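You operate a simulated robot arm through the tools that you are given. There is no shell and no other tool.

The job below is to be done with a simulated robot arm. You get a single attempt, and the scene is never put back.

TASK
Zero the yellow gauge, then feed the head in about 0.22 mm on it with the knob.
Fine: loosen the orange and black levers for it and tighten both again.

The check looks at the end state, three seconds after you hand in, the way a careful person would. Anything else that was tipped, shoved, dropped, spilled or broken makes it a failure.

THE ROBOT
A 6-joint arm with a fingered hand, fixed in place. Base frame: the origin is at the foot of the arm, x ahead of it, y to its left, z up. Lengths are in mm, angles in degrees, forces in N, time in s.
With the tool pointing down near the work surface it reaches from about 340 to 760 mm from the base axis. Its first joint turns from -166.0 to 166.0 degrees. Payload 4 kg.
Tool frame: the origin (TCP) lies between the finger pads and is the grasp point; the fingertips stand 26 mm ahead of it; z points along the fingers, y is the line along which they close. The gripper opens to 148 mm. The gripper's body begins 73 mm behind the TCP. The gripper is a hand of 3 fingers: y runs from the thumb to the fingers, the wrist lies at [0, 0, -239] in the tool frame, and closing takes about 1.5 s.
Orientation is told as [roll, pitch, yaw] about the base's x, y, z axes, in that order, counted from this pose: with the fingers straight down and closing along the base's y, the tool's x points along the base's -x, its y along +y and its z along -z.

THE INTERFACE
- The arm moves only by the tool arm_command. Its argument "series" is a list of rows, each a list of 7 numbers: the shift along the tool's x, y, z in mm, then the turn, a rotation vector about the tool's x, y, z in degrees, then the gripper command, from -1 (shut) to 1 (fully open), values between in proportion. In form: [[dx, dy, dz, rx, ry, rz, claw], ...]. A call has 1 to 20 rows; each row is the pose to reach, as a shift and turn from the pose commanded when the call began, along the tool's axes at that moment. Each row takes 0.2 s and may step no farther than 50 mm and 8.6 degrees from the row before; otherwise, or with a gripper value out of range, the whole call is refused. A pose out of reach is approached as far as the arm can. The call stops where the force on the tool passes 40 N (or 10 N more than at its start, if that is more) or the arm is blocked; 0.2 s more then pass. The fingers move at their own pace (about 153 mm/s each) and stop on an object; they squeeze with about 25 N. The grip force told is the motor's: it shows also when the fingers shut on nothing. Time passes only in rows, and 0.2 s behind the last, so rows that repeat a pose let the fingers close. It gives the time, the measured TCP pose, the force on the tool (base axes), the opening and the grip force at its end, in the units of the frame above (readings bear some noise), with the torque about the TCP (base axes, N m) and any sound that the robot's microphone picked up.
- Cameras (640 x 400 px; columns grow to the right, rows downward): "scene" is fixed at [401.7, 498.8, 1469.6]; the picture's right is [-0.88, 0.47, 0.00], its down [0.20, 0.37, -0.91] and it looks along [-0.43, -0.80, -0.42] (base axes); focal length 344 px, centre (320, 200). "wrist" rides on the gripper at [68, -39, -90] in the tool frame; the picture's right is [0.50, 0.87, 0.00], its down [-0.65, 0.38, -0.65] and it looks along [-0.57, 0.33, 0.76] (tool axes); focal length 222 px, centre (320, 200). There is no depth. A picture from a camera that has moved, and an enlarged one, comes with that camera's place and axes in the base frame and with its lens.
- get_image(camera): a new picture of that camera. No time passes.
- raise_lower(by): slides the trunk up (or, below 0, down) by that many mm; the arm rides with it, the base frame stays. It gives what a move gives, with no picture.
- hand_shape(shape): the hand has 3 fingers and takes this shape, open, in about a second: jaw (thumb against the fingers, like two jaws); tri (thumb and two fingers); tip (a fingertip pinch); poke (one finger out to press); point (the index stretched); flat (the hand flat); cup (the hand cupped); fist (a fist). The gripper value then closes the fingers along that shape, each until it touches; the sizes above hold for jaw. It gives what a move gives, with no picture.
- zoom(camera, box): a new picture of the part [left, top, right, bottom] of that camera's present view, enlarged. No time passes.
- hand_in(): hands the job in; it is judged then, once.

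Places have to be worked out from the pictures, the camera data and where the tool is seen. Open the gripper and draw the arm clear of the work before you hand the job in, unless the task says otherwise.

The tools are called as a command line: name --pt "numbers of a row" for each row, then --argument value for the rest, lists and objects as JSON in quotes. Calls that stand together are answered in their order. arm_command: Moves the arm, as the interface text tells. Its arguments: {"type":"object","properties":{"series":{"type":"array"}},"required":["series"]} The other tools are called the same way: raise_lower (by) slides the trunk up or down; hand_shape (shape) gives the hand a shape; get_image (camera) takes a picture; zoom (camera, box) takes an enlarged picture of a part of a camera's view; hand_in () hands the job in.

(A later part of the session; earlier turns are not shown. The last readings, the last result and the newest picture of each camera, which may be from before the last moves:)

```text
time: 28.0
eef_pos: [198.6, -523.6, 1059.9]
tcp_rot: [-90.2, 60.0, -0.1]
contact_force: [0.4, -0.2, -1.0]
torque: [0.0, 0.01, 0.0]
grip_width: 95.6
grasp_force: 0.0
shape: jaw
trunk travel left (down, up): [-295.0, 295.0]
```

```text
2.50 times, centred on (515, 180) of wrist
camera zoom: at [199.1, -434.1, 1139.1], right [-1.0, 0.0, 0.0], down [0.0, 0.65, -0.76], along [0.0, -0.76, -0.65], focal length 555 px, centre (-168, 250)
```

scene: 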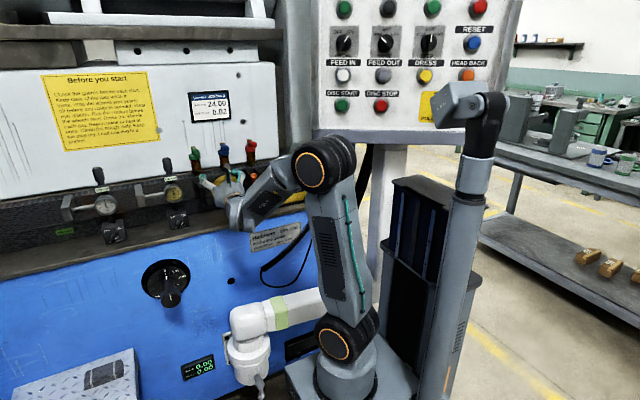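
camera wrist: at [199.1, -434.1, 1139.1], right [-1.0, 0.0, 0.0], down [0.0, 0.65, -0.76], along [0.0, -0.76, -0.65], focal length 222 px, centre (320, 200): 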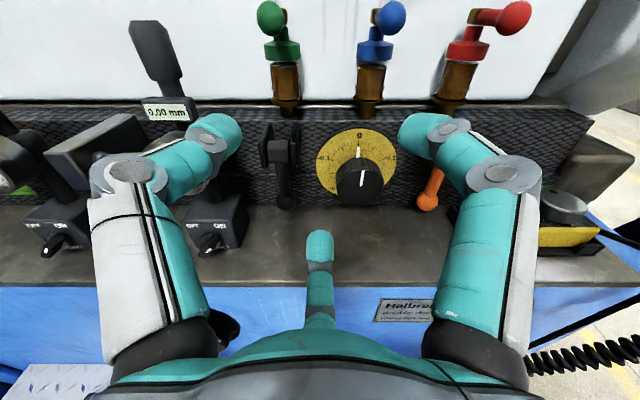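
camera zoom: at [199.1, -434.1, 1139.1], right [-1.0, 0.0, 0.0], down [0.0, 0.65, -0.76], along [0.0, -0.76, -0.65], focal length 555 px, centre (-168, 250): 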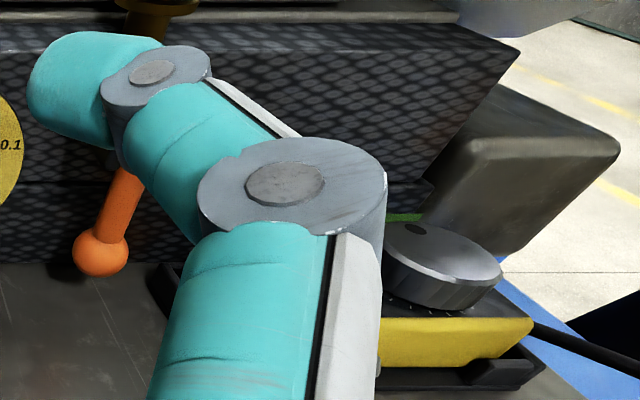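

The levers hinge about the x axis with ball ends: black ball ≈ [247, -664, 938], orange ≈ [51, -664, 937], hubs at z≈1017. A fingertip pinch across x would suit them, so I try the "tip" shape in free air and look at it.

hand_shape --shape "tip"

get_image --camera "wrist"

zoom --camera "scene" --box '[170, 130, 300, 250]'

```text
time: 28.9
eef_pos: [199.2, -524.4, 1061.2]
tcp_rot: [-90.1, 60.0, -0.2]
contact_force: [0.1, -0.3, 0.6]
torque: [-0.03, 0.0, 0.0]
grip_width: 147.4
grasp_force: 0.1
shape: tip
trunk travel left (down, up): [-295.0, 295.0]
```

```text
taken
camera wrist: at [199.2, -434.1, 1139.0], right [-1.0, 0.0, 0.0], down [0.0, 0.65, -0.76], along [0.0, -0.76, -0.65], focal length 222 px, centre (320, 200)
```

wrist: 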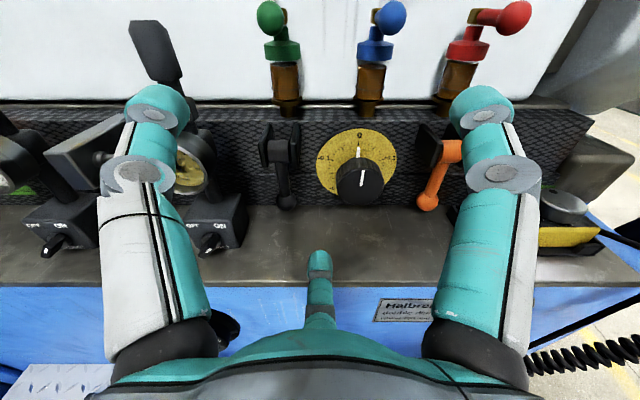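

```text
3.33 times, centred on (235, 190) of scene
camera zoom: at [401.7, 498.8, 1469.6], right [-0.88, 0.47, 0.0], down [0.2, 0.37, -0.91], along [-0.43, -0.8, -0.42], focal length 1148 px, centre (603, 233)
```

zoom: 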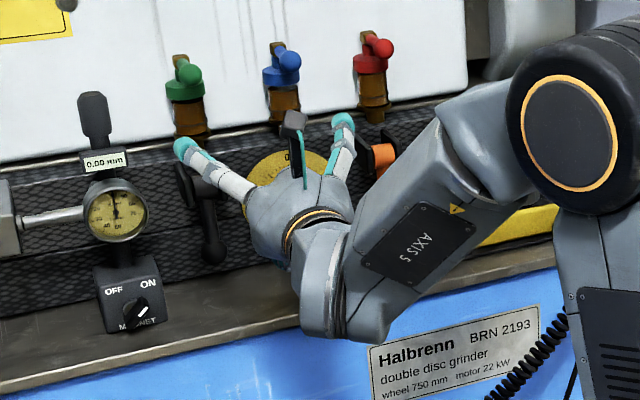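

Open, "tip" looks like jaw; I close it part way in free air to see which fingers pinch.

arm_command --pt "0 0 0 0 0 0 0.3" --pt "0 0 0 0 0 0 -0.2" --pt "0 0 0 0 0 0 -0.4" --pt "0 0 0 0 0 0 -0.4" --pt "0 0 0 0 0 0 -0.4"

get_image --camera "wrist"

arm_command --pt "0 0 0 0 0 0 -0.8" --pt "0 0 0 0 0 0 -1" --pt "0 0 0 0 0 0 -1" --pt "0 0 0 0 0 0 -1"

get_image --camera "wrist"

```text
time: 30.1
eef_pos: [199.5, -524.3, 1061.2]
tcp_rot: [-90.1, 60.1, -0.1]
contact_force: [-1.3, 0.3, -0.3]
torque: [0.0, -0.01, 0.02]
grip_width: 44.7
grasp_force: 0.0
shape: tip
trunk travel left (down, up): [-295.0, 295.0]
```

```text
taken
camera wrist: at [199.2, -434.1, 1139.0], right [-1.0, 0.0, 0.0], down [0.0, 0.65, -0.76], along [0.0, -0.76, -0.65], focal length 222 px, centre (320, 200)
```

wrist: 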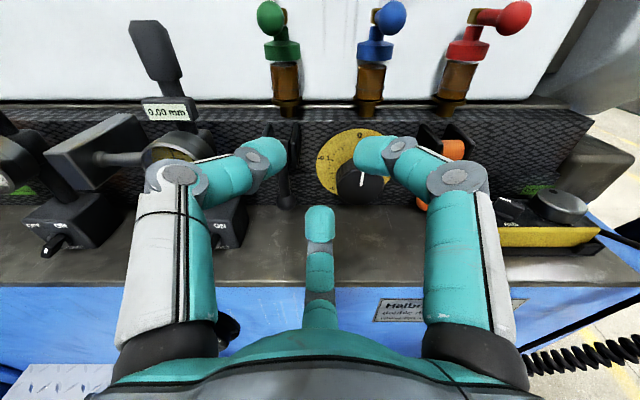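

```text
time: 31.1
eef_pos: [199.1, -523.2, 1059.5]
tcp_rot: [-90.1, 60.0, -0.1]
contact_force: [0.8, 0.4, -0.4]
torque: [0.01, 0.02, 0.02]
grip_width: 0.0
grasp_force: 25.2
shape: tip
trunk travel left (down, up): [-295.0, 295.0]
```

```text
taken
camera wrist: at [199.2, -434.1, 1139.0], right [-1.0, 0.0, 0.0], down [0.0, 0.65, -0.76], along [0.0, -0.76, -0.65], focal length 222 px, centre (320, 200)
```

wrist: 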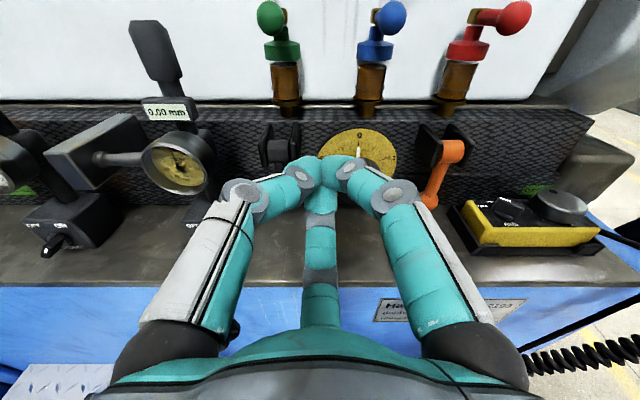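

All three fingertips converge to one point, so the hand works as a three-finger chuck in either shape. I go back to "jaw", keep it nearly closed, and move to just in front of the black lever's ball for precise measurement.

hand_shape --shape "jaw"

arm_command --pt "0 0 0 0 0 0 0.2" --pt "-12 -20 0 0 0 0 -0.2" --pt "-24 -41.6 0 0 0 0 -0.4" --pt "-45 -30 10 0 0 0 -0.4" --pt "-66 -18 20 0 0 0 -0.4" --pt "-87 -6 30 0 0 0 -0.4" --pt "-106.3 5.9 36 0 0 0 -0.4" --pt "-106.3 5.9 36 0 0 0 -0.4"

get_image --camera "wrist"

zoom --camera "wrist" --box '[240, 60, 400, 220]'

```text
time: 32.0
eef_pos: [199.7, -524.6, 1060.6]
tcp_rot: [-90.2, 60.0, 0.0]
contact_force: [0.1, 0.1, -0.1]
torque: [0.05, 0.01, 0.0]
grip_width: 147.9
grasp_force: 0.1
shape: jaw
trunk travel left (down, up): [-295.0, 295.0]
```

```text
time: 33.8
eef_pos: [247.7, -562.2, 968.1]
tcp_rot: [-90.1, 60.1, -0.1]
contact_force: [0.4, 0.7, 0.3]
torque: [0.0, 0.0, -0.02]
grip_width: 44.8
grasp_force: 0.1
shape: jaw
trunk travel left (down, up): [-295.0, 295.0]
```

```text
taken
camera wrist: at [246.7, -472.1, 1046.1], right [-1.0, 0.0, 0.0], down [0.0, 0.65, -0.76], along [0.0, -0.76, -0.65], focal length 222 px, centre (320, 200)
```

wrist: 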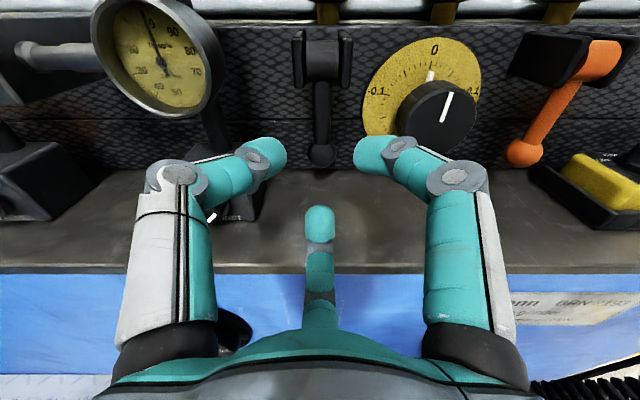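

```text
2.50 times, centred on (320, 140) of wrist
camera zoom: at [246.7, -472.1, 1046.1], right [-1.0, 0.0, 0.0], down [0.0, 0.65, -0.76], along [0.0, -0.76, -0.65], focal length 555 px, centre (320, 350)
```

zoom: 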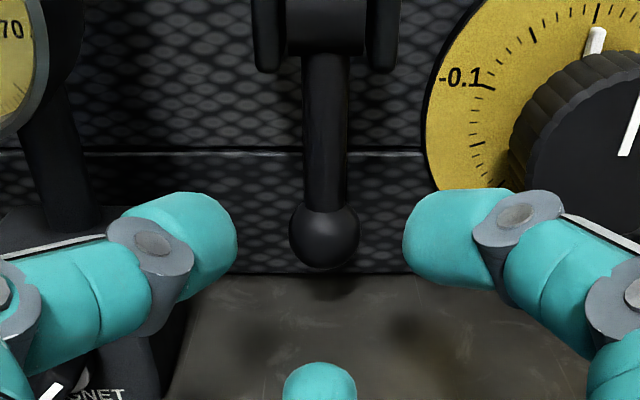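

Measured: black ball ≈ [245.5, -657, 942.5] with radius ≈ 13, ledge at z≈900, panel at y≈-696, hub about 70 mm above the ball. A level hand would strike the ledge with its lower knuckle, so I tilt the hand 40° down and stand off 55 mm from the ball.

arm_command --pt "3 -1.5 8 -4 -6.93 0 -0.4" --pt "6 -3 17 -8 -13.86 0 -0.4" --pt "10 -4.5 26 -12 -20.79 0 -0.45" --pt "13 -6 35 -16 -27.71 0 -0.45" --pt "16.2 -7 43.5 -20 -34.64 0 -0.45" --pt "16.2 -7 43.5 -20 -34.64 0 -0.45"

get_image --camera "wrist"

zoom --camera "wrist" --box '[240, 60, 400, 220]'

zoom --camera "scene" --box '[140, 130, 270, 250]'

```text
time: 35.2
eef_pos: [245.4, -603.1, 985.2]
tcp_rot: [-30.9, 41.6, 48.0]
contact_force: [-0.1, -0.8, -0.3]
torque: [0.02, 0.01, 0.05]
grip_width: 40.8
grasp_force: 0.0
shape: jaw
trunk travel left (down, up): [-295.0, 295.0]
```

```text
taken
camera wrist: at [244.9, -585.1, 1103.6], right [-1.0, 0.0, 0.0], down [0.0, 0.99, -0.16], along [0.0, -0.16, -0.99], focal length 222 px, centre (320, 200)
```

wrist: 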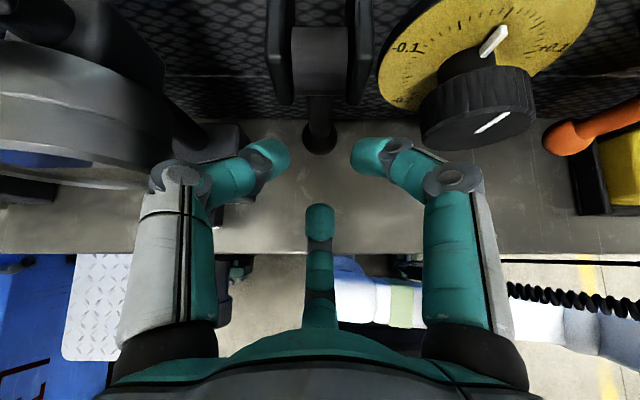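

```text
2.50 times, centred on (320, 140) of wrist
camera zoom: at [244.9, -585.1, 1103.6], right [-1.0, 0.0, 0.0], down [0.0, 0.99, -0.16], along [0.0, -0.16, -0.99], focal length 555 px, centre (320, 350)
```

zoom: 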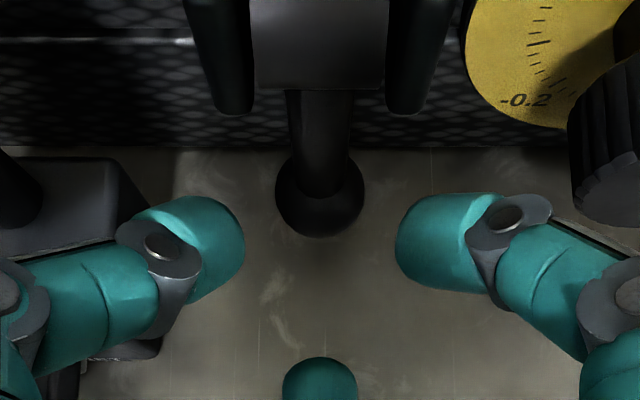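

```text
3.33 times, centred on (205, 190) of scene
camera zoom: at [401.7, 498.8, 1469.6], right [-0.88, 0.47, 0.0], down [0.2, 0.37, -0.91], along [-0.43, -0.8, -0.42], focal length 1148 px, centre (703, 233)
```

zoom: 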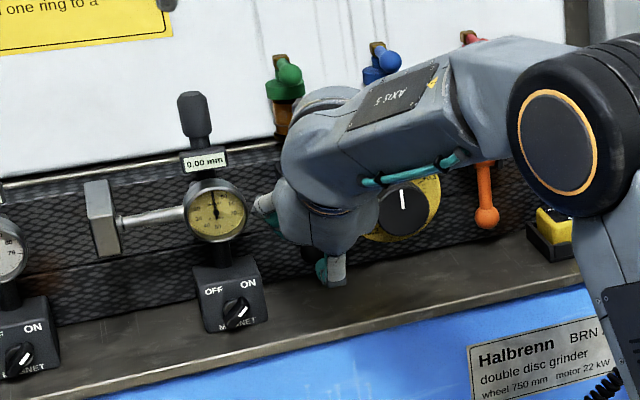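

The ball is now straight ahead: about 72 mm along the tool axis and ~2 mm above it. I advance 40 mm with the fingers slightly wider than the ball and re-measure.

arm_command --pt "0.6 -0.3 10 0 0 0 -0.45" --pt "1.2 -0.7 20 0 0 0 -0.45" --pt "1.7 -1 30 0 0 0 -0.45" --pt "1.7 -1 40 0 0 0 -0.45" --pt "1.7 -1 40 0 0 0 -0.45"

get_image --camera "wrist"

zoom --camera "wrist" --box '[240, 60, 400, 220]'

zoom --camera "scene" --box '[150, 150, 250, 250]'

```text
time: 36.4
eef_pos: [245.5, -636.2, 961.6]
tcp_rot: [-30.9, 41.6, 48.2]
contact_force: [-0.3, -0.2, 0.3]
torque: [-0.02, -0.01, -0.01]
grip_width: 40.8
grasp_force: 0.1
shape: jaw
trunk travel left (down, up): [-295.0, 295.0]
```

```text
taken
camera wrist: at [245.0, -617.4, 1079.1], right [-1.0, 0.0, 0.0], down [0.0, 0.99, -0.16], along [0.0, -0.16, -0.99], focal length 222 px, centre (320, 200)
```

wrist: 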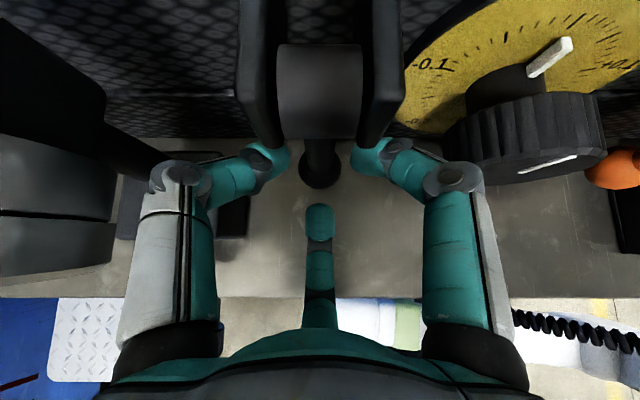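

```text
2.50 times, centred on (320, 140) of wrist
camera zoom: at [245.0, -617.4, 1079.1], right [-1.0, 0.0, 0.0], down [0.0, 0.99, -0.16], along [0.0, -0.16, -0.99], focal length 555 px, centre (320, 350)
```

zoom: 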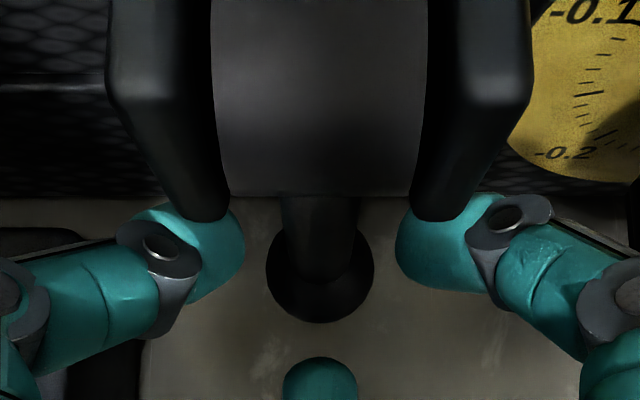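

```text
4.00 times, centred on (200, 200) of scene
camera zoom: at [401.7, 498.8, 1469.6], right [-0.88, 0.47, 0.0], down [0.2, 0.37, -0.91], along [-0.43, -0.8, -0.42], focal length 1378 px, centre (800, 200)
```

zoom: 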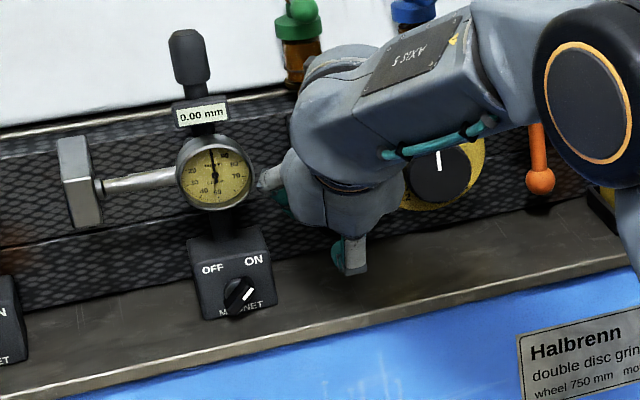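

Ball is ~30 mm ahead and centred. I advance 18 mm more so the fingertips reach past its equator, then close on it.

arm_command --pt "0.3 -0.2 6 0 0 0 -0.45" --pt "0.4 -0.2 12 0 0 0 -0.45" --pt "0.4 -0.2 18 0 0 0 -0.45" --pt "0.4 -0.2 18 0 0 0 -0.45"

arm_command --pt "0 0 0 0 0 0 -0.6" --pt "0 0 0 0 0 0 -0.8" --pt "0 0 0 0 0 0 -0.9" --pt "0 0 0 0 0 0 -0.9" --pt "0 0 0 0 0 0 -0.9"

get_image --camera "wrist"

zoom --camera "wrist" --box '[240, 100, 400, 260]'

```text
time: 37.4
eef_pos: [244.9, -648.8, 950.2]
tcp_rot: [-30.9, 41.5, 48.1]
contact_force: [0.0, 0.4, 0.1]
torque: [0.0, -0.02, 0.01]
grip_width: 40.8
grasp_force: 0.1
shape: jaw
trunk travel left (down, up): [-295.0, 295.0]
```

```text
time: 38.6
eef_pos: [244.9, -649.3, 948.4]
tcp_rot: [-30.9, 41.6, 48.2]
contact_force: [2.1, -0.9, -3.9]
torque: [0.05, 0.01, 0.02]
grip_width: 19.1
grasp_force: 24.9
shape: jaw
trunk travel left (down, up): [-295.0, 295.0]
```

```text
taken
camera wrist: at [245.1, -630.7, 1067.0], right [-1.0, 0.0, 0.0], down [0.0, 0.99, -0.16], along [0.0, -0.16, -0.99], focal length 222 px, centre (320, 200)
```

wrist: 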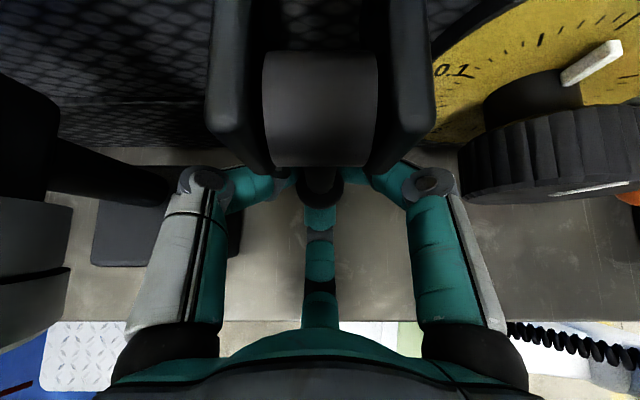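

```text
2.50 times, centred on (320, 180) of wrist
camera zoom: at [245.1, -630.7, 1067.0], right [-1.0, 0.0, 0.0], down [0.0, 0.99, -0.16], along [0.0, -0.16, -0.99], focal length 555 px, centre (320, 250)
```

zoom: 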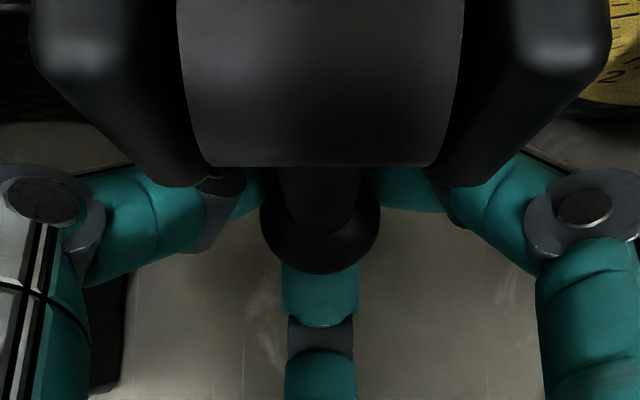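

The ball is caged (grip 25 N at 19 mm). From the barrel silhouette in two views the hinge axis is at y≈-660, z≈1017 with a 76 mm lever; I swing the ball outward along that arc, first 30°, watching force.

arm_command --pt "-2.1 1.2 -3.2 0 0 0 -0.9" --pt "-4.15 2.39 -6.35 0 0 0 -0.9" --pt "-7.7 4.44 -13.17 0 0 0 -0.9" --pt "-10.61 6.13 -20.38 0 0 0 -0.9" --pt "-12.86 7.42 -27.9 0 0 0 -0.9" --pt "-14.4 8.32 -35.66 0 0 0 -0.9" --pt "-14.4 8.32 -35.66 0 0 0 -0.9"

get_image --camera "wrist"

zoom --camera "scene" --box '[150, 150, 250, 250]'

```text
time: 40.2
eef_pos: [244.4, -612.0, 956.8]
tcp_rot: [-30.6, 41.5, 48.2]
contact_force: [1.6, 6.1, -26.4]
torque: [0.9, 0.07, 0.09]
grip_width: 19.4
grasp_force: 25.1
shape: jaw
trunk travel left (down, up): [-295.0, 295.0]
```

```text
taken
camera wrist: at [245.7, -593.8, 1076.1], right [-1.0, 0.0, 0.0], down [0.0, 0.99, -0.16], along [0.0, -0.16, -0.99], focal length 222 px, centre (320, 200)
```

wrist: 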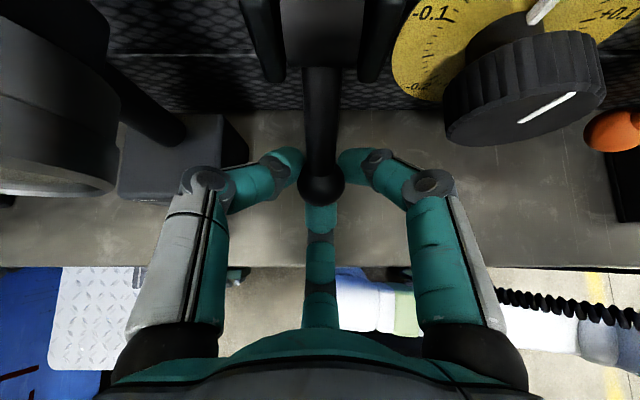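

```text
4.00 times, centred on (200, 200) of scene
camera zoom: at [401.7, 498.8, 1469.6], right [-0.88, 0.47, 0.0], down [0.2, 0.37, -0.91], along [-0.43, -0.8, -0.42], focal length 1378 px, centre (800, 200)
```

zoom: 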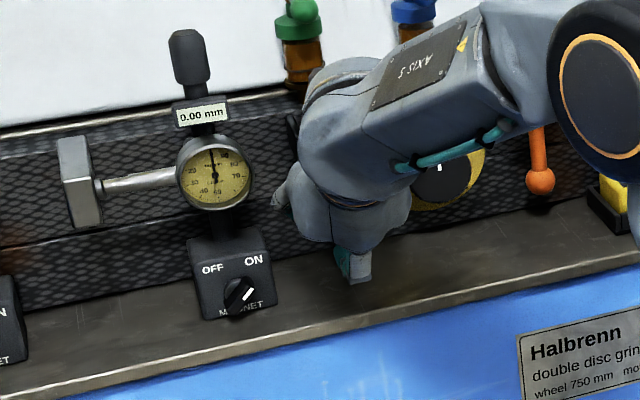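

The lever follows; a 26 N radial push shows the hinge is ~4 mm further forward than I assumed. I refit the arc and continue in smaller steps.

arm_command --pt "-1.71 0.99 -0.17 0 0 0 -0.9" --pt "-3.0 1.74 -5.5 0 0 0 -0.9" --pt "-3.0 1.74 -10.67 0 0 0 -0.9" --pt "-3.0 1.74 -10.67 0 0 0 -0.9"

```text
time: 41.2
eef_pos: [246.0, -600.9, 963.7]
tcp_rot: [-30.7, 41.6, 48.1]
contact_force: [1.3, 7.6, -22.8]
torque: [0.9, 0.02, 0.07]
grip_width: 19.7
grasp_force: 25.2
shape: jaw
trunk travel left (down, up): [-295.0, 295.0]
```

I relieve the radial load by moving 2 mm outward from the hinge and see how the force reacts.

arm_command --pt "-0.87 0.5 0.05 0 0 0 -0.9" --pt "-1.73 1.0 0.11 0 0 0 -0.9" --pt "-1.73 1.0 0.11 0 0 0 -0.9"

get_image --camera "wrist"

```text
time: 42.0
eef_pos: [244.5, -601.3, 964.0]
tcp_rot: [-30.9, 41.7, 48.0]
contact_force: [0.3, 2.3, -12.1]
torque: [0.63, 0.01, 0.03]
grip_width: 19.5
grasp_force: 25.0
shape: jaw
trunk travel left (down, up): [-295.0, 295.0]
```

```text
taken
camera wrist: at [245.3, -581.8, 1081.1], right [-1.0, 0.0, 0.0], down [0.0, 0.99, -0.16], along [0.0, -0.16, -0.99], focal length 222 px, centre (320, 200)
```

wrist: 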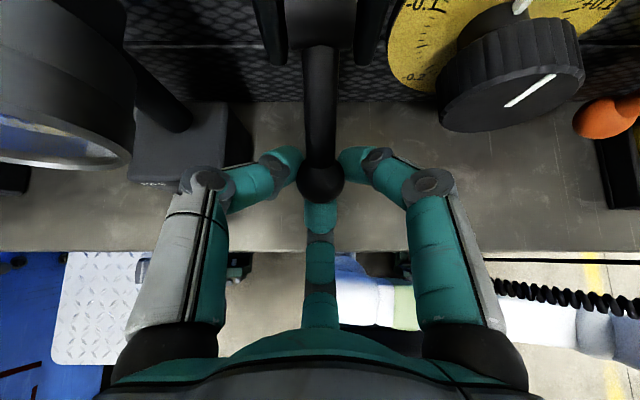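

Force halves as I ease outward, so I continue the arc with a slightly larger radius, in modest steps.

arm_command --pt "-0.5 0.3 -5.7 0 0 0 -0.9" --pt "-0.87 0.5 -11.3 0 0 0 -0.9" --pt "0 0 -17 0 0 0 -0.9" --pt "0.89 -0.52 -22.4 0 0 0 -0.9" --pt "0.89 -0.52 -22.4 0 0 0 -0.9"

```text
time: 43.2
eef_pos: [245.6, -583.7, 977.2]
tcp_rot: [-30.7, 41.5, 48.1]
contact_force: [4.1, 4.4, -10.0]
torque: [0.58, 0.01, 0.04]
grip_width: 20.1
grasp_force: 25.3
shape: jaw
trunk travel left (down, up): [-295.0, 295.0]
```

Load is down to ~11 N. I continue the swing upward with the refitted radius.

arm_command --pt "0.7 -0.4 -6 0 0 0 -0.9" --pt "1.5 -0.87 -11.9 0 0 0 -0.9" --pt "3.3 -1.9 -17.5 0 0 0 -0.9" --pt "5.19 -3.0 -23.04 0 0 0 -0.9" --pt "5.19 -3.0 -23.04 0 0 0 -0.9"

get_image --camera "wrist"

zoom --camera "scene" --box '[140, 140, 250, 250]'

```text
time: 44.4
eef_pos: [247.4, -568.1, 996.5]
tcp_rot: [-30.6, 41.5, 48.1]
contact_force: [7.7, 11.0, -16.9]
torque: [0.35, 0.02, 0.17]
grip_width: 16.3
grasp_force: 24.7
shape: jaw
trunk travel left (down, up): [-295.0, 295.0]
```

```text
taken
camera wrist: at [247.1, -550.3, 1114.0], right [-1.0, 0.0, 0.0], down [0.0, 0.99, -0.16], along [0.0, -0.16, -0.99], focal length 222 px, centre (320, 200)
```

wrist: 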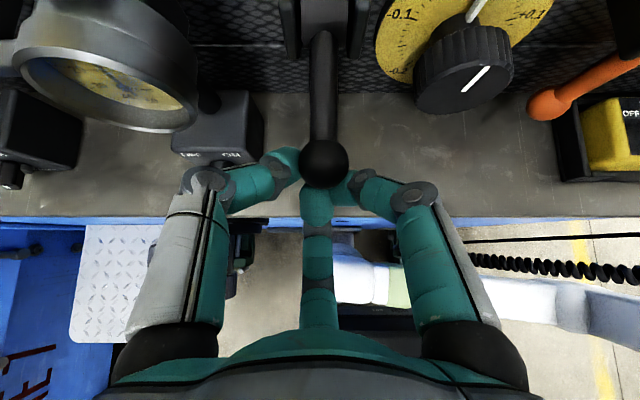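

```text
3.64 times, centred on (195, 195) of scene
camera zoom: at [401.7, 498.8, 1469.6], right [-0.88, 0.47, 0.0], down [0.2, 0.37, -0.91], along [-0.43, -0.8, -0.42], focal length 1253 px, centre (774, 218)
```

zoom: 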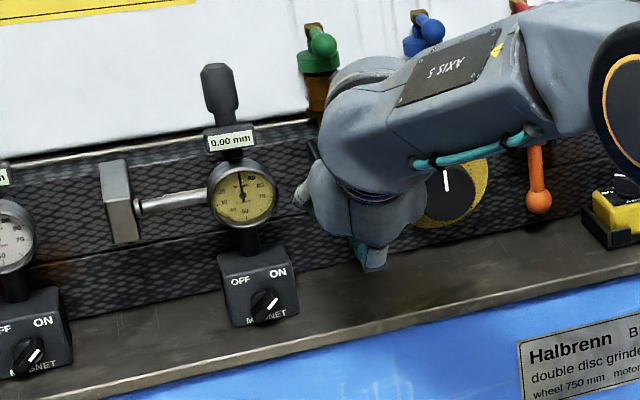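

The lever is at roughly 60°, but the ball is working its way out of the fingers. I open the fingers and see whether the lever stays where it is.

arm_command --pt "0 0 0 0 0 0 -0.7" --pt "0 0 0 0 0 0 -0.45" --pt "0 0 0 0 0 0 -0.3" --pt "0 0 0 0 0 0 -0.3"

get_image --camera "wrist"

```text
time: 45.4
eef_pos: [245.3, -569.8, 997.9]
tcp_rot: [-30.9, 41.7, 47.9]
contact_force: [0.5, 0.2, -0.5]
torque: [0.02, -0.04, -0.01]
grip_width: 51.4
grasp_force: 0.1
shape: jaw
trunk travel left (down, up): [-295.0, 295.0]
```

```text
taken
camera wrist: at [245.2, -550.7, 1115.7], right [-1.0, 0.0, 0.0], down [0.0, 0.99, -0.16], along [0.0, -0.16, -0.99], focal length 222 px, centre (320, 200)
```

wrist: 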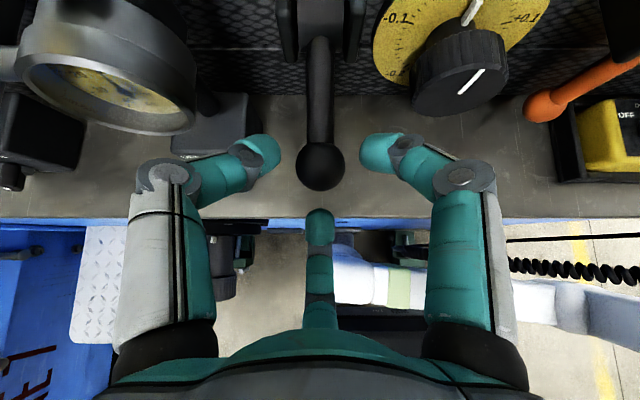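

The lever stays put at about 70°. I back the hand off along its axis and look at the lever.

arm_command --pt "0 0 -12 0 0 0 -0.3" --pt "0 0 -30 0 0 0 -0.3" --pt "0 0 -55 0 0 0 -0.3" --pt "0 0 -75 0 0 0 -0.3" --pt "0 0 -75 0 0 0 -0.3"

get_image --camera "wrist"

zoom --camera "scene" --box '[140, 140, 250, 250]'

```text
time: 46.6
eef_pos: [244.8, -511.4, 1046.5]
tcp_rot: [-30.9, 41.6, 47.9]
contact_force: [0.7, -0.5, 0.5]
torque: [-0.02, 0.0, 0.0]
grip_width: 51.4
grasp_force: 0.2
shape: jaw
trunk travel left (down, up): [-295.0, 295.0]
```

```text
taken
camera wrist: at [245.0, -492.7, 1164.2], right [-1.0, 0.0, 0.0], down [0.0, 0.99, -0.16], along [0.0, -0.16, -0.99], focal length 222 px, centre (320, 200)
```

wrist: 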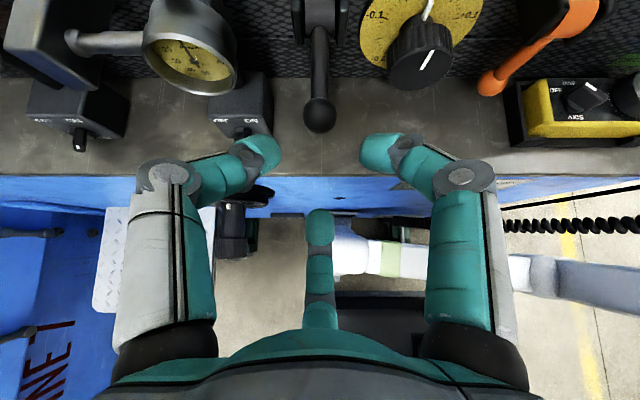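

```text
3.64 times, centred on (195, 195) of scene
camera zoom: at [401.7, 498.8, 1469.6], right [-0.88, 0.47, 0.0], down [0.2, 0.37, -0.91], along [-0.43, -0.8, -0.42], focal length 1253 px, centre (774, 218)
```

zoom: 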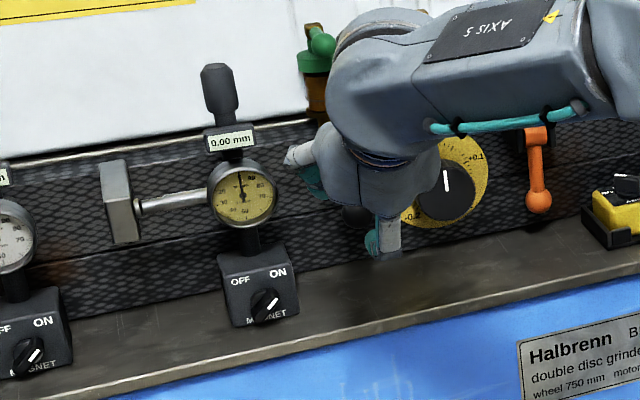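

The black lever is now near horizontal (~79°) and holds by friction. To carry it to its stop I'll level the hand, close the fingers, and push it up from underneath.

arm_command --pt "-7.6 4.4 14.9 4 6.93 0 -0.6" --pt "-15.2 8.8 29.7 8 13.86 0 -1" --pt "-22.9 13.2 44.6 12 20.78 0 -1" --pt "-30.5 17.6 59.4 16 27.71 0 -1" --pt "-38.1 22 74.3 20 34.64 0 -1" --pt "-38.1 22 74.3 20 34.64 0 -1"

get_image --camera "wrist"

```text
time: 48.0
eef_pos: [244.2, -541.9, 963.9]
tcp_rot: [-90.2, 60.0, -0.2]
contact_force: [0.5, 0.0, 0.2]
torque: [-0.03, 0.0, -0.02]
grip_width: 0.0
grasp_force: 25.0
shape: jaw
trunk travel left (down, up): [-295.0, 295.0]
```

```text
taken
camera wrist: at [244.8, -450.9, 1041.6], right [-1.0, 0.0, 0.0], down [0.0, 0.65, -0.76], along [0.0, -0.76, -0.65], focal length 222 px, centre (320, 200)
```

wrist: 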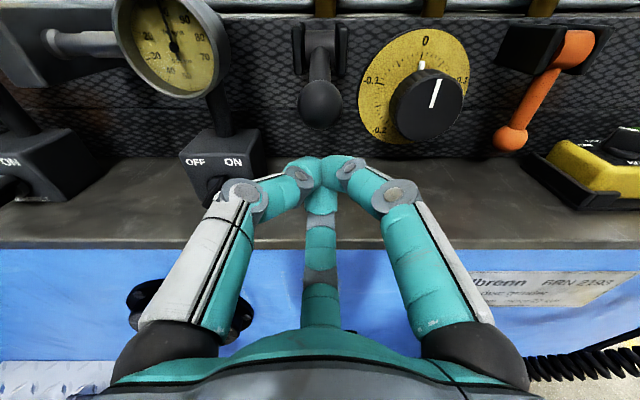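

The black ball is at about [244, -587, 1000]. I slide the closed fingers underneath it (slightly lower) and then lift.

arm_command --pt "-4.3 2.5 10 0 0 0 -1" --pt "-4.3 2.5 20 0 0 0 -1" --pt "-4.3 2.5 30 0 0 0 -1" --pt "-4.3 2.5 40 0 0 0 -1" --pt "-4.3 2.5 48 0 0 0 -1" --pt "-4.3 2.5 48 0 0 0 -1"

get_image --camera "wrist"

```text
time: 49.4
eef_pos: [245.3, -589.6, 959.2]
tcp_rot: [-90.2, 60.0, 0.0]
contact_force: [-0.9, 0.2, 0.1]
torque: [-0.06, -0.01, -0.03]
grip_width: 0.0
grasp_force: 25.1
shape: jaw
trunk travel left (down, up): [-295.0, 295.0]
```

```text
taken
camera wrist: at [245.4, -499.5, 1037.5], right [-1.0, 0.0, 0.0], down [0.0, 0.65, -0.76], along [0.0, -0.76, -0.65], focal length 222 px, centre (320, 200)
```

wrist: 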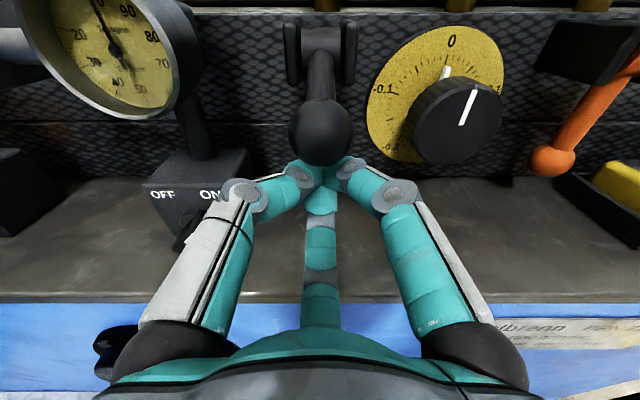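

Fingers are under the ball with no contact. Now I lift slowly, watching the force.

arm_command --pt "5.2 -3 0 0 0 0 -1" --pt "10.4 -6 0 0 0 0 -1" --pt "15.6 -9 0 0 0 0 -1" --pt "20.8 -12 0 0 0 0 -1" --pt "26 -15 0 0 0 0 -1" --pt "26 -15 0 0 0 0 -1"

get_image --camera "wrist"

```text
time: 50.6
eef_pos: [247.8, -588.4, 975.9]
tcp_rot: [-87.5, 60.2, 2.3]
contact_force: [6.5, -3.2, -15.8]
torque: [0.05, 0.19, -0.03]
grip_width: 0.0
grasp_force: 25.3
shape: jaw
trunk travel left (down, up): [-295.0, 295.0]
stopped in row 5: the force on the tool passed its limit at 44 N (the readings are from after the stop); the commanded pose is now the measured one
```

```text
taken
camera wrist: at [247.0, -500.2, 1057.0], right [-1.0, 0.0, 0.0], down [0.0, 0.67, -0.74], along [0.0, -0.74, -0.67], focal length 222 px, centre (320, 200)
```

wrist: 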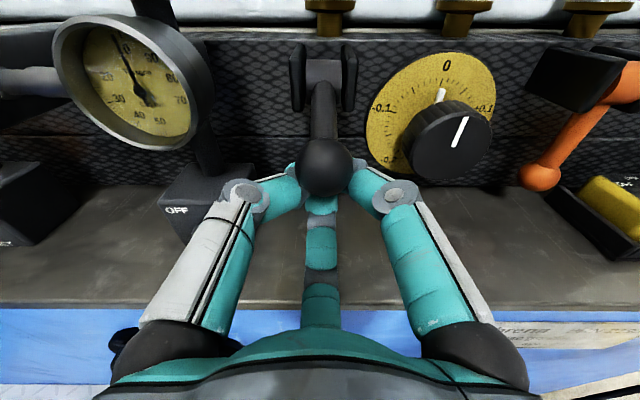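

The force limit tripped at 44 N with the ball no higher than before, so the black lever is at its stop (~80°, fully open). I drop the fingers away from it and back out.

arm_command --pt "-5.2 3 0 0 0 0 -1" --pt "-10.4 6 0 0 0 0 -1" --pt "-10.4 6 -30 0 0 0 -1" --pt "-10.4 6 -70 0 0 0 -1" --pt "-10.4 6 -90 0 0 0 -1" --pt "-10.4 6 -90 0 0 0 -1"

get_image --camera "wrist"

get_image --camera "scene"

```text
time: 52.0
eef_pos: [244.1, -497.5, 970.5]
tcp_rot: [-88.5, 60.1, 1.4]
contact_force: [-0.1, 0.5, 0.2]
torque: [0.01, -0.01, 0.03]
grip_width: 0.0
grasp_force: 24.7
shape: jaw
trunk travel left (down, up): [-295.0, 295.0]
```

```text
taken
camera wrist: at [244.6, -408.0, 1050.3], right [-1.0, 0.0, 0.0], down [0.0, 0.66, -0.75], along [0.0, -0.75, -0.66], focal length 222 px, centre (320, 200)
```

wrist: 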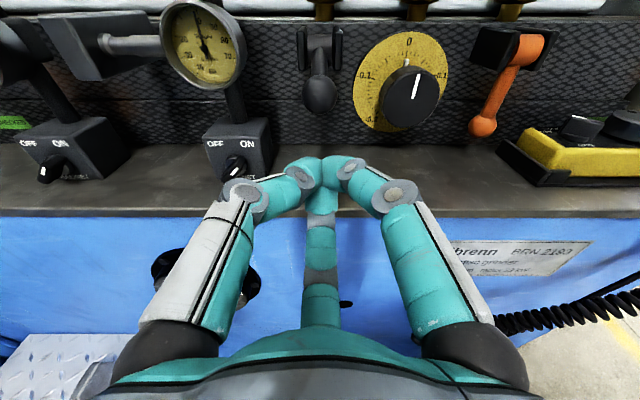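

```text
taken
```

scene: 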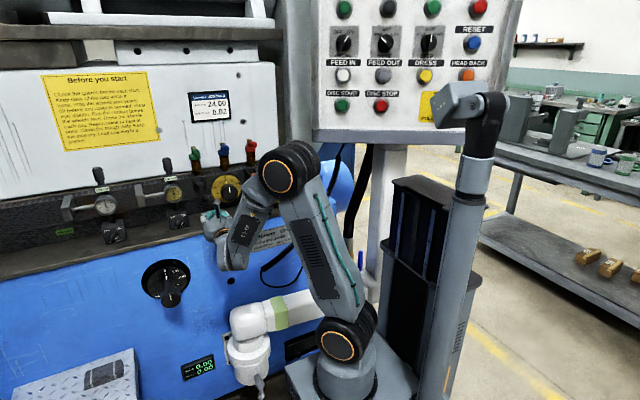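

Both levers and the gauge look right in the picture. Now I move across to the orange lever: standoff at x≈53 with the hand tilted 40° down again.

arm_command --pt "17.4 17.6 0 -2.46 -4.26 0 -1" --pt "34.8 35.2 0 -4.92 -8.52 0 -1" --pt "52.1 52.8 0 -7.38 -12.78 0 -0.8" --pt "69.5 70.4 0 -9.84 -17.04 0 -0.6" --pt "86.9 87.9 15.5 -12.3 -21.3 0 -0.45" --pt "104.3 105.5 31 -14.76 -25.56 0 -0.45" --pt "121.6 123.1 46.5 -17.22 -29.82 0 -0.45" --pt "139 140.7 62 -19.68 -34.08 0 -0.45" --pt "139 140.7 62 -19.68 -34.08 0 -0.45"

get_image --camera "wrist"

zoom --camera "wrist" --box '[240, 30, 400, 190]'

```text
time: 54.0
eef_pos: [81.1, -555.4, 1000.7]
tcp_rot: [-30.3, 43.0, 47.2]
contact_force: [0.1, -0.5, 0.0]
torque: [0.02, 0.0, -0.04]
grip_width: 40.4
grasp_force: 0.1
shape: jaw
out of reach, approached as far as the arm can: row 6, 7, 8, 9
trunk travel left (down, up): [-295.0, 295.0]
```

```text
taken
camera wrist: at [84.6, -534.8, 1118.5], right [-1.0, 0.02, 0.02], down [0.02, 0.98, -0.17], along [-0.02, -0.17, -0.98], focal length 222 px, centre (320, 200)
```

wrist: 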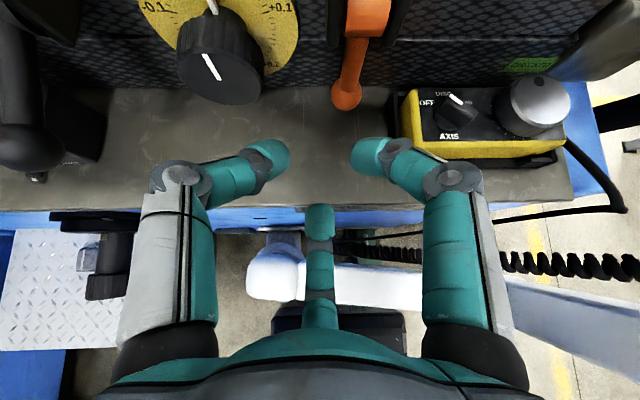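

```text
2.50 times, centred on (320, 110) of wrist
camera zoom: at [84.6, -534.8, 1118.5], right [-1.0, 0.02, 0.02], down [0.02, 0.98, -0.17], along [-0.02, -0.17, -0.98], focal length 555 px, centre (320, 425)
```

zoom: 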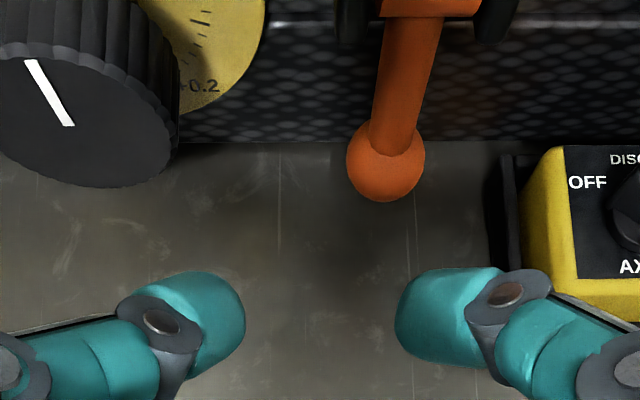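

The arm can't fold that close in at this height; it stopped at x=81. I raise the hand 90 mm and lower the trunk by 90 so the arm has more room to fold.

arm_command --pt "20 -11.5 -19.3 0 0 0 -0.45" --pt "40 -23 -38.6 0 0 0 -0.45" --pt "59.7 -34.5 -57.9 0 0 0 -0.45" --pt "59.7 -34.5 -57.9 0 0 0 -0.45"

raise_lower --by -90

get_image --camera "wrist"

```text
time: 55.0
eef_pos: [102.4, -547.8, 1066.1]
tcp_rot: [-30.7, 44.5, 45.8]
contact_force: [0.1, -0.2, -0.6]
torque: [0.02, 0.01, -0.03]
grip_width: 40.6
grasp_force: 0.0
shape: jaw
out of reach, approached as far as the arm can: row 1, 2, 3, 4
trunk travel left (down, up): [-295.0, 295.0]
```

```text
time: 56.2
eef_pos: [102.4, -546.6, 975.5]
tcp_rot: [-30.7, 44.5, 45.8]
contact_force: [1.0, 0.8, 0.2]
torque: [-0.03, -0.01, -0.02]
grip_width: 40.5
grasp_force: 0.1
shape: jaw
trunk travel left (down, up): [-205.0, 385.0]
```

```text
taken
camera wrist: at [108.0, -524.0, 1092.6], right [-1.0, 0.04, 0.04], down [0.03, 0.98, -0.2], along [-0.04, -0.2, -0.98], focal length 222 px, centre (320, 200)
```

wrist: 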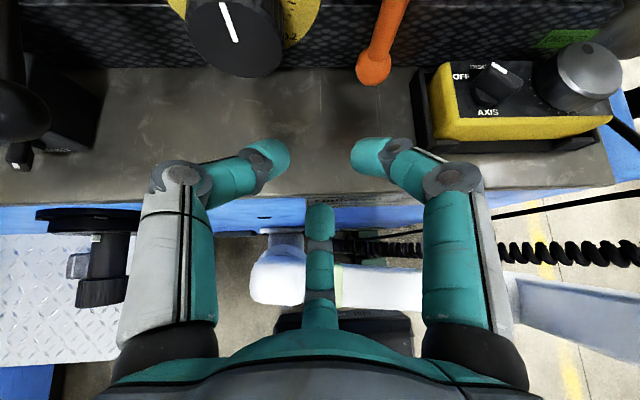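

Raising made it worse, so the limit is a wrist/elbow one rather than folding room. I move back toward +x to re-establish a clean commanded pose before trying another posture.

arm_command --pt "-20 -34.6 0 0 0 0 -0.45" --pt "-40 -69.3 0 0 0 0 -0.45" --pt "-50 -86.6 0 0 0 0 -0.45" --pt "-50 -86.6 0 0 0 0 -0.45"

```text
time: 57.2
eef_pos: [202.1, -552.5, 972.3]
tcp_rot: [-30.8, 44.6, 45.8]
contact_force: [0.0, -0.4, 0.5]
torque: [0.01, 0.02, -0.01]
grip_width: 40.6
grasp_force: 0.0
shape: jaw
trunk travel left (down, up): [-205.0, 385.0]
```

Back on a clean pose. I look at the arm posture in the scene to understand the limit.

get_image --camera "scene"

zoom --camera "scene" --box '[180, 130, 400, 330]'

```text
taken
```

scene: 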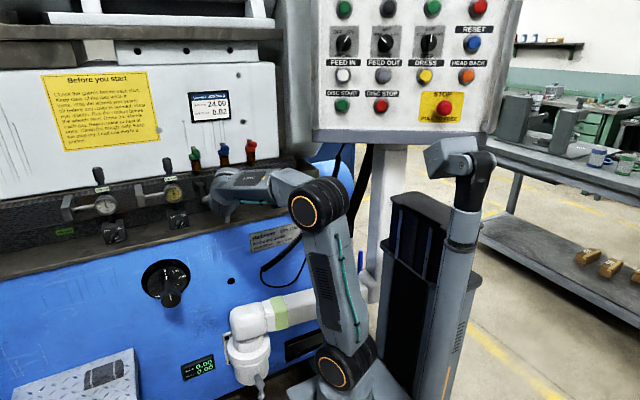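

```text
2.00 times, centred on (290, 230) of scene
camera zoom: at [401.7, 498.8, 1469.6], right [-0.88, 0.47, 0.0], down [0.2, 0.37, -0.91], along [-0.43, -0.8, -0.42], focal length 689 px, centre (380, 140)
```

zoom: 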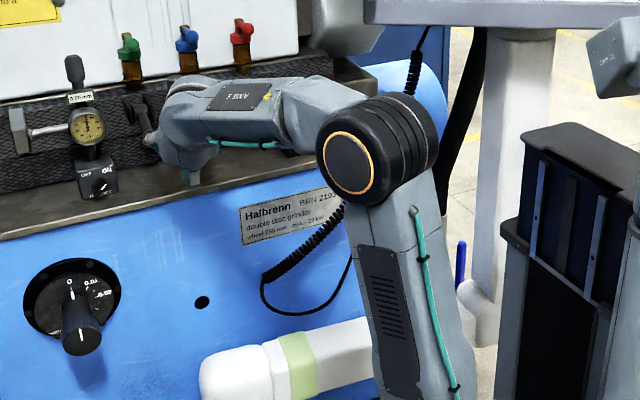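

The posture looks healthy (forearm level). I try approaching the orange side at greater depth (further from the base axis), stepping toward x≈60.

arm_command --pt "12 24 13 0 0 0 -0.45" --pt "24 48 25 0 0 0 -0.45" --pt "37 72 25 0 0 0 -0.45" --pt "49 96 25 0 0 0 -0.45" --pt "61 120 25 0 0 0 -0.45" --pt "61 120 25 0 0 0 -0.45"

get_image --camera "wrist"

```text
time: 58.6
eef_pos: [74.4, -560.5, 948.7]
tcp_rot: [-30.7, 45.0, 45.4]
contact_force: [0.4, 0.0, 0.0]
torque: [0.02, 0.01, 0.0]
grip_width: 40.3
grasp_force: 0.1
shape: jaw
out of reach, approached as far as the arm can: row 5, 6
trunk travel left (down, up): [-205.0, 385.0]
```

```text
taken
camera wrist: at [80.7, -536.4, 1066.1], right [-1.0, 0.05, 0.04], down [0.04, 0.98, -0.2], along [-0.05, -0.2, -0.98], focal length 222 px, centre (320, 200)
```

wrist: 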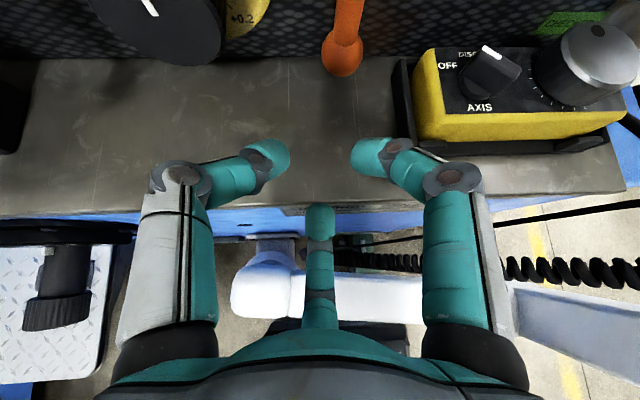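

The boundary is a minimum wrist distance of ~380 mm from the base axis, so I must stay deeper (y ≤ -565) there. I go to the orange standoff [53, -600, 982] and straighten the small orientation error.

arm_command --pt "13.5 -1.8 3.1 0.5 -1 0 -0.45" --pt "27 -3.5 6.2 1 -2 0 -0.45" --pt "40.5 -5.3 9.4 1.5 -3 0 -0.45" --pt "54.1 -7 12.5 1.9 -4 0 -0.45" --pt "54.1 -7 12.5 1.9 -4 0 -0.45"

get_image --camera "wrist"

zoom --camera "wrist" --box '[240, 60, 400, 220]'

```text
time: 59.9
eef_pos: [98.1, -587.2, 943.4]
tcp_rot: [-30.8, 43.9, 46.2]
contact_force: [0.3, -0.8, -0.2]
torque: [0.01, 0.01, 0.02]
grip_width: 40.8
grasp_force: 0.0
shape: jaw
out of reach, approached as far as the arm can: row 1, 2, 3, 4
trunk travel left (down, up): [-205.0, 385.0]
```

```text
taken
camera wrist: at [102.1, -564.5, 1060.0], right [-1.0, 0.03, 0.03], down [0.03, 0.98, -0.19], along [-0.03, -0.19, -0.98], focal length 222 px, centre (320, 200)
```

wrist: 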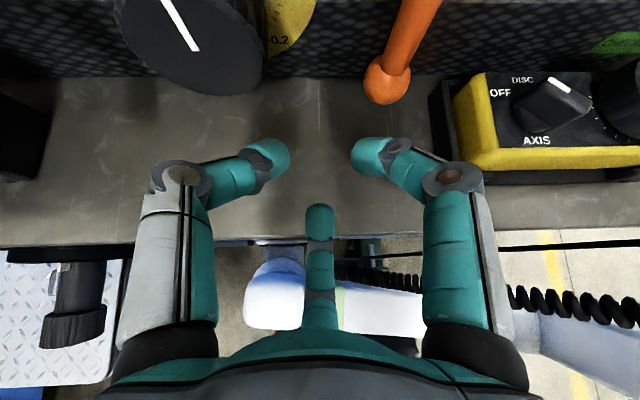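

```text
2.50 times, centred on (320, 140) of wrist
camera zoom: at [102.1, -564.5, 1060.0], right [-1.0, 0.03, 0.03], down [0.03, 0.98, -0.19], along [-0.03, -0.19, -0.98], focal length 555 px, centre (320, 350)
```

zoom: 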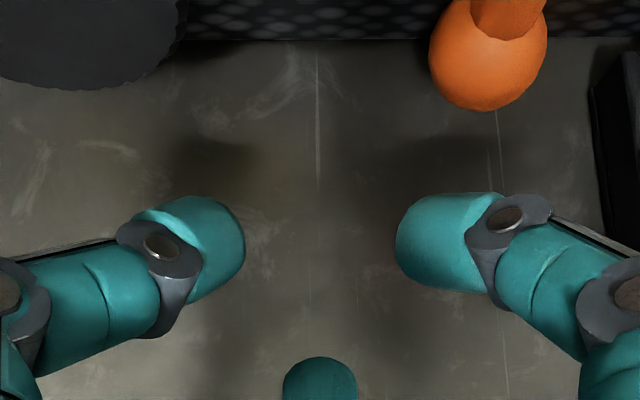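

The limit follows the arm's azimuth with this hand roll, so it is probably a wrist-roll joint limit. I raise slightly and roll the hand +120° (the three-finger pattern is the same) to see if that frees the reach.

arm_command --pt "8 -5 -6 0 0 8 -0.45" --pt "16 -10 -13 0 0 16 -0.45" --pt "16 -10 -13 0 0 24 -0.45" --pt "16 -10 -13 0 0 32 -0.45" --pt "16 -10 -13 0 0 40 -0.45" --pt "16 -10 -13 0 0 48 -0.45" --pt "16 -10 -13 0 0 56 -0.45" --pt "16 -10 -13 0 0 64 -0.45" --pt "16 -10 -13 0 0 72 -0.45" --pt "16 -10 -13 0 0 80 -0.45" --pt "16 -10 -13 0 0 88 -0.45" --pt "16 -10 -13 0 0 96 -0.45" --pt "16 -10 -13 0 0 104 -0.45" --pt "16 -10 -13 0 0 112 -0.45" --pt "16 -10 -13 0 0 120 -0.45" --pt "16 -10 -13 0 0 120 -0.45"

```text
time: 63.2
eef_pos: [102.7, -585.8, 957.8]
tcp_rot: [-34.5, -41.9, -47.7]
contact_force: [0.5, 0.2, 0.0]
torque: [-0.01, -0.01, 0.01]
grip_width: 40.5
grasp_force: 0.1
shape: jaw
out of reach, approached as far as the arm can: row 1, 2, 3, 4, 5, 6, 7, 8, 9, 10, 11, 12, 13, 14, 15, 16
trunk travel left (down, up): [-205.0, 385.0]
```

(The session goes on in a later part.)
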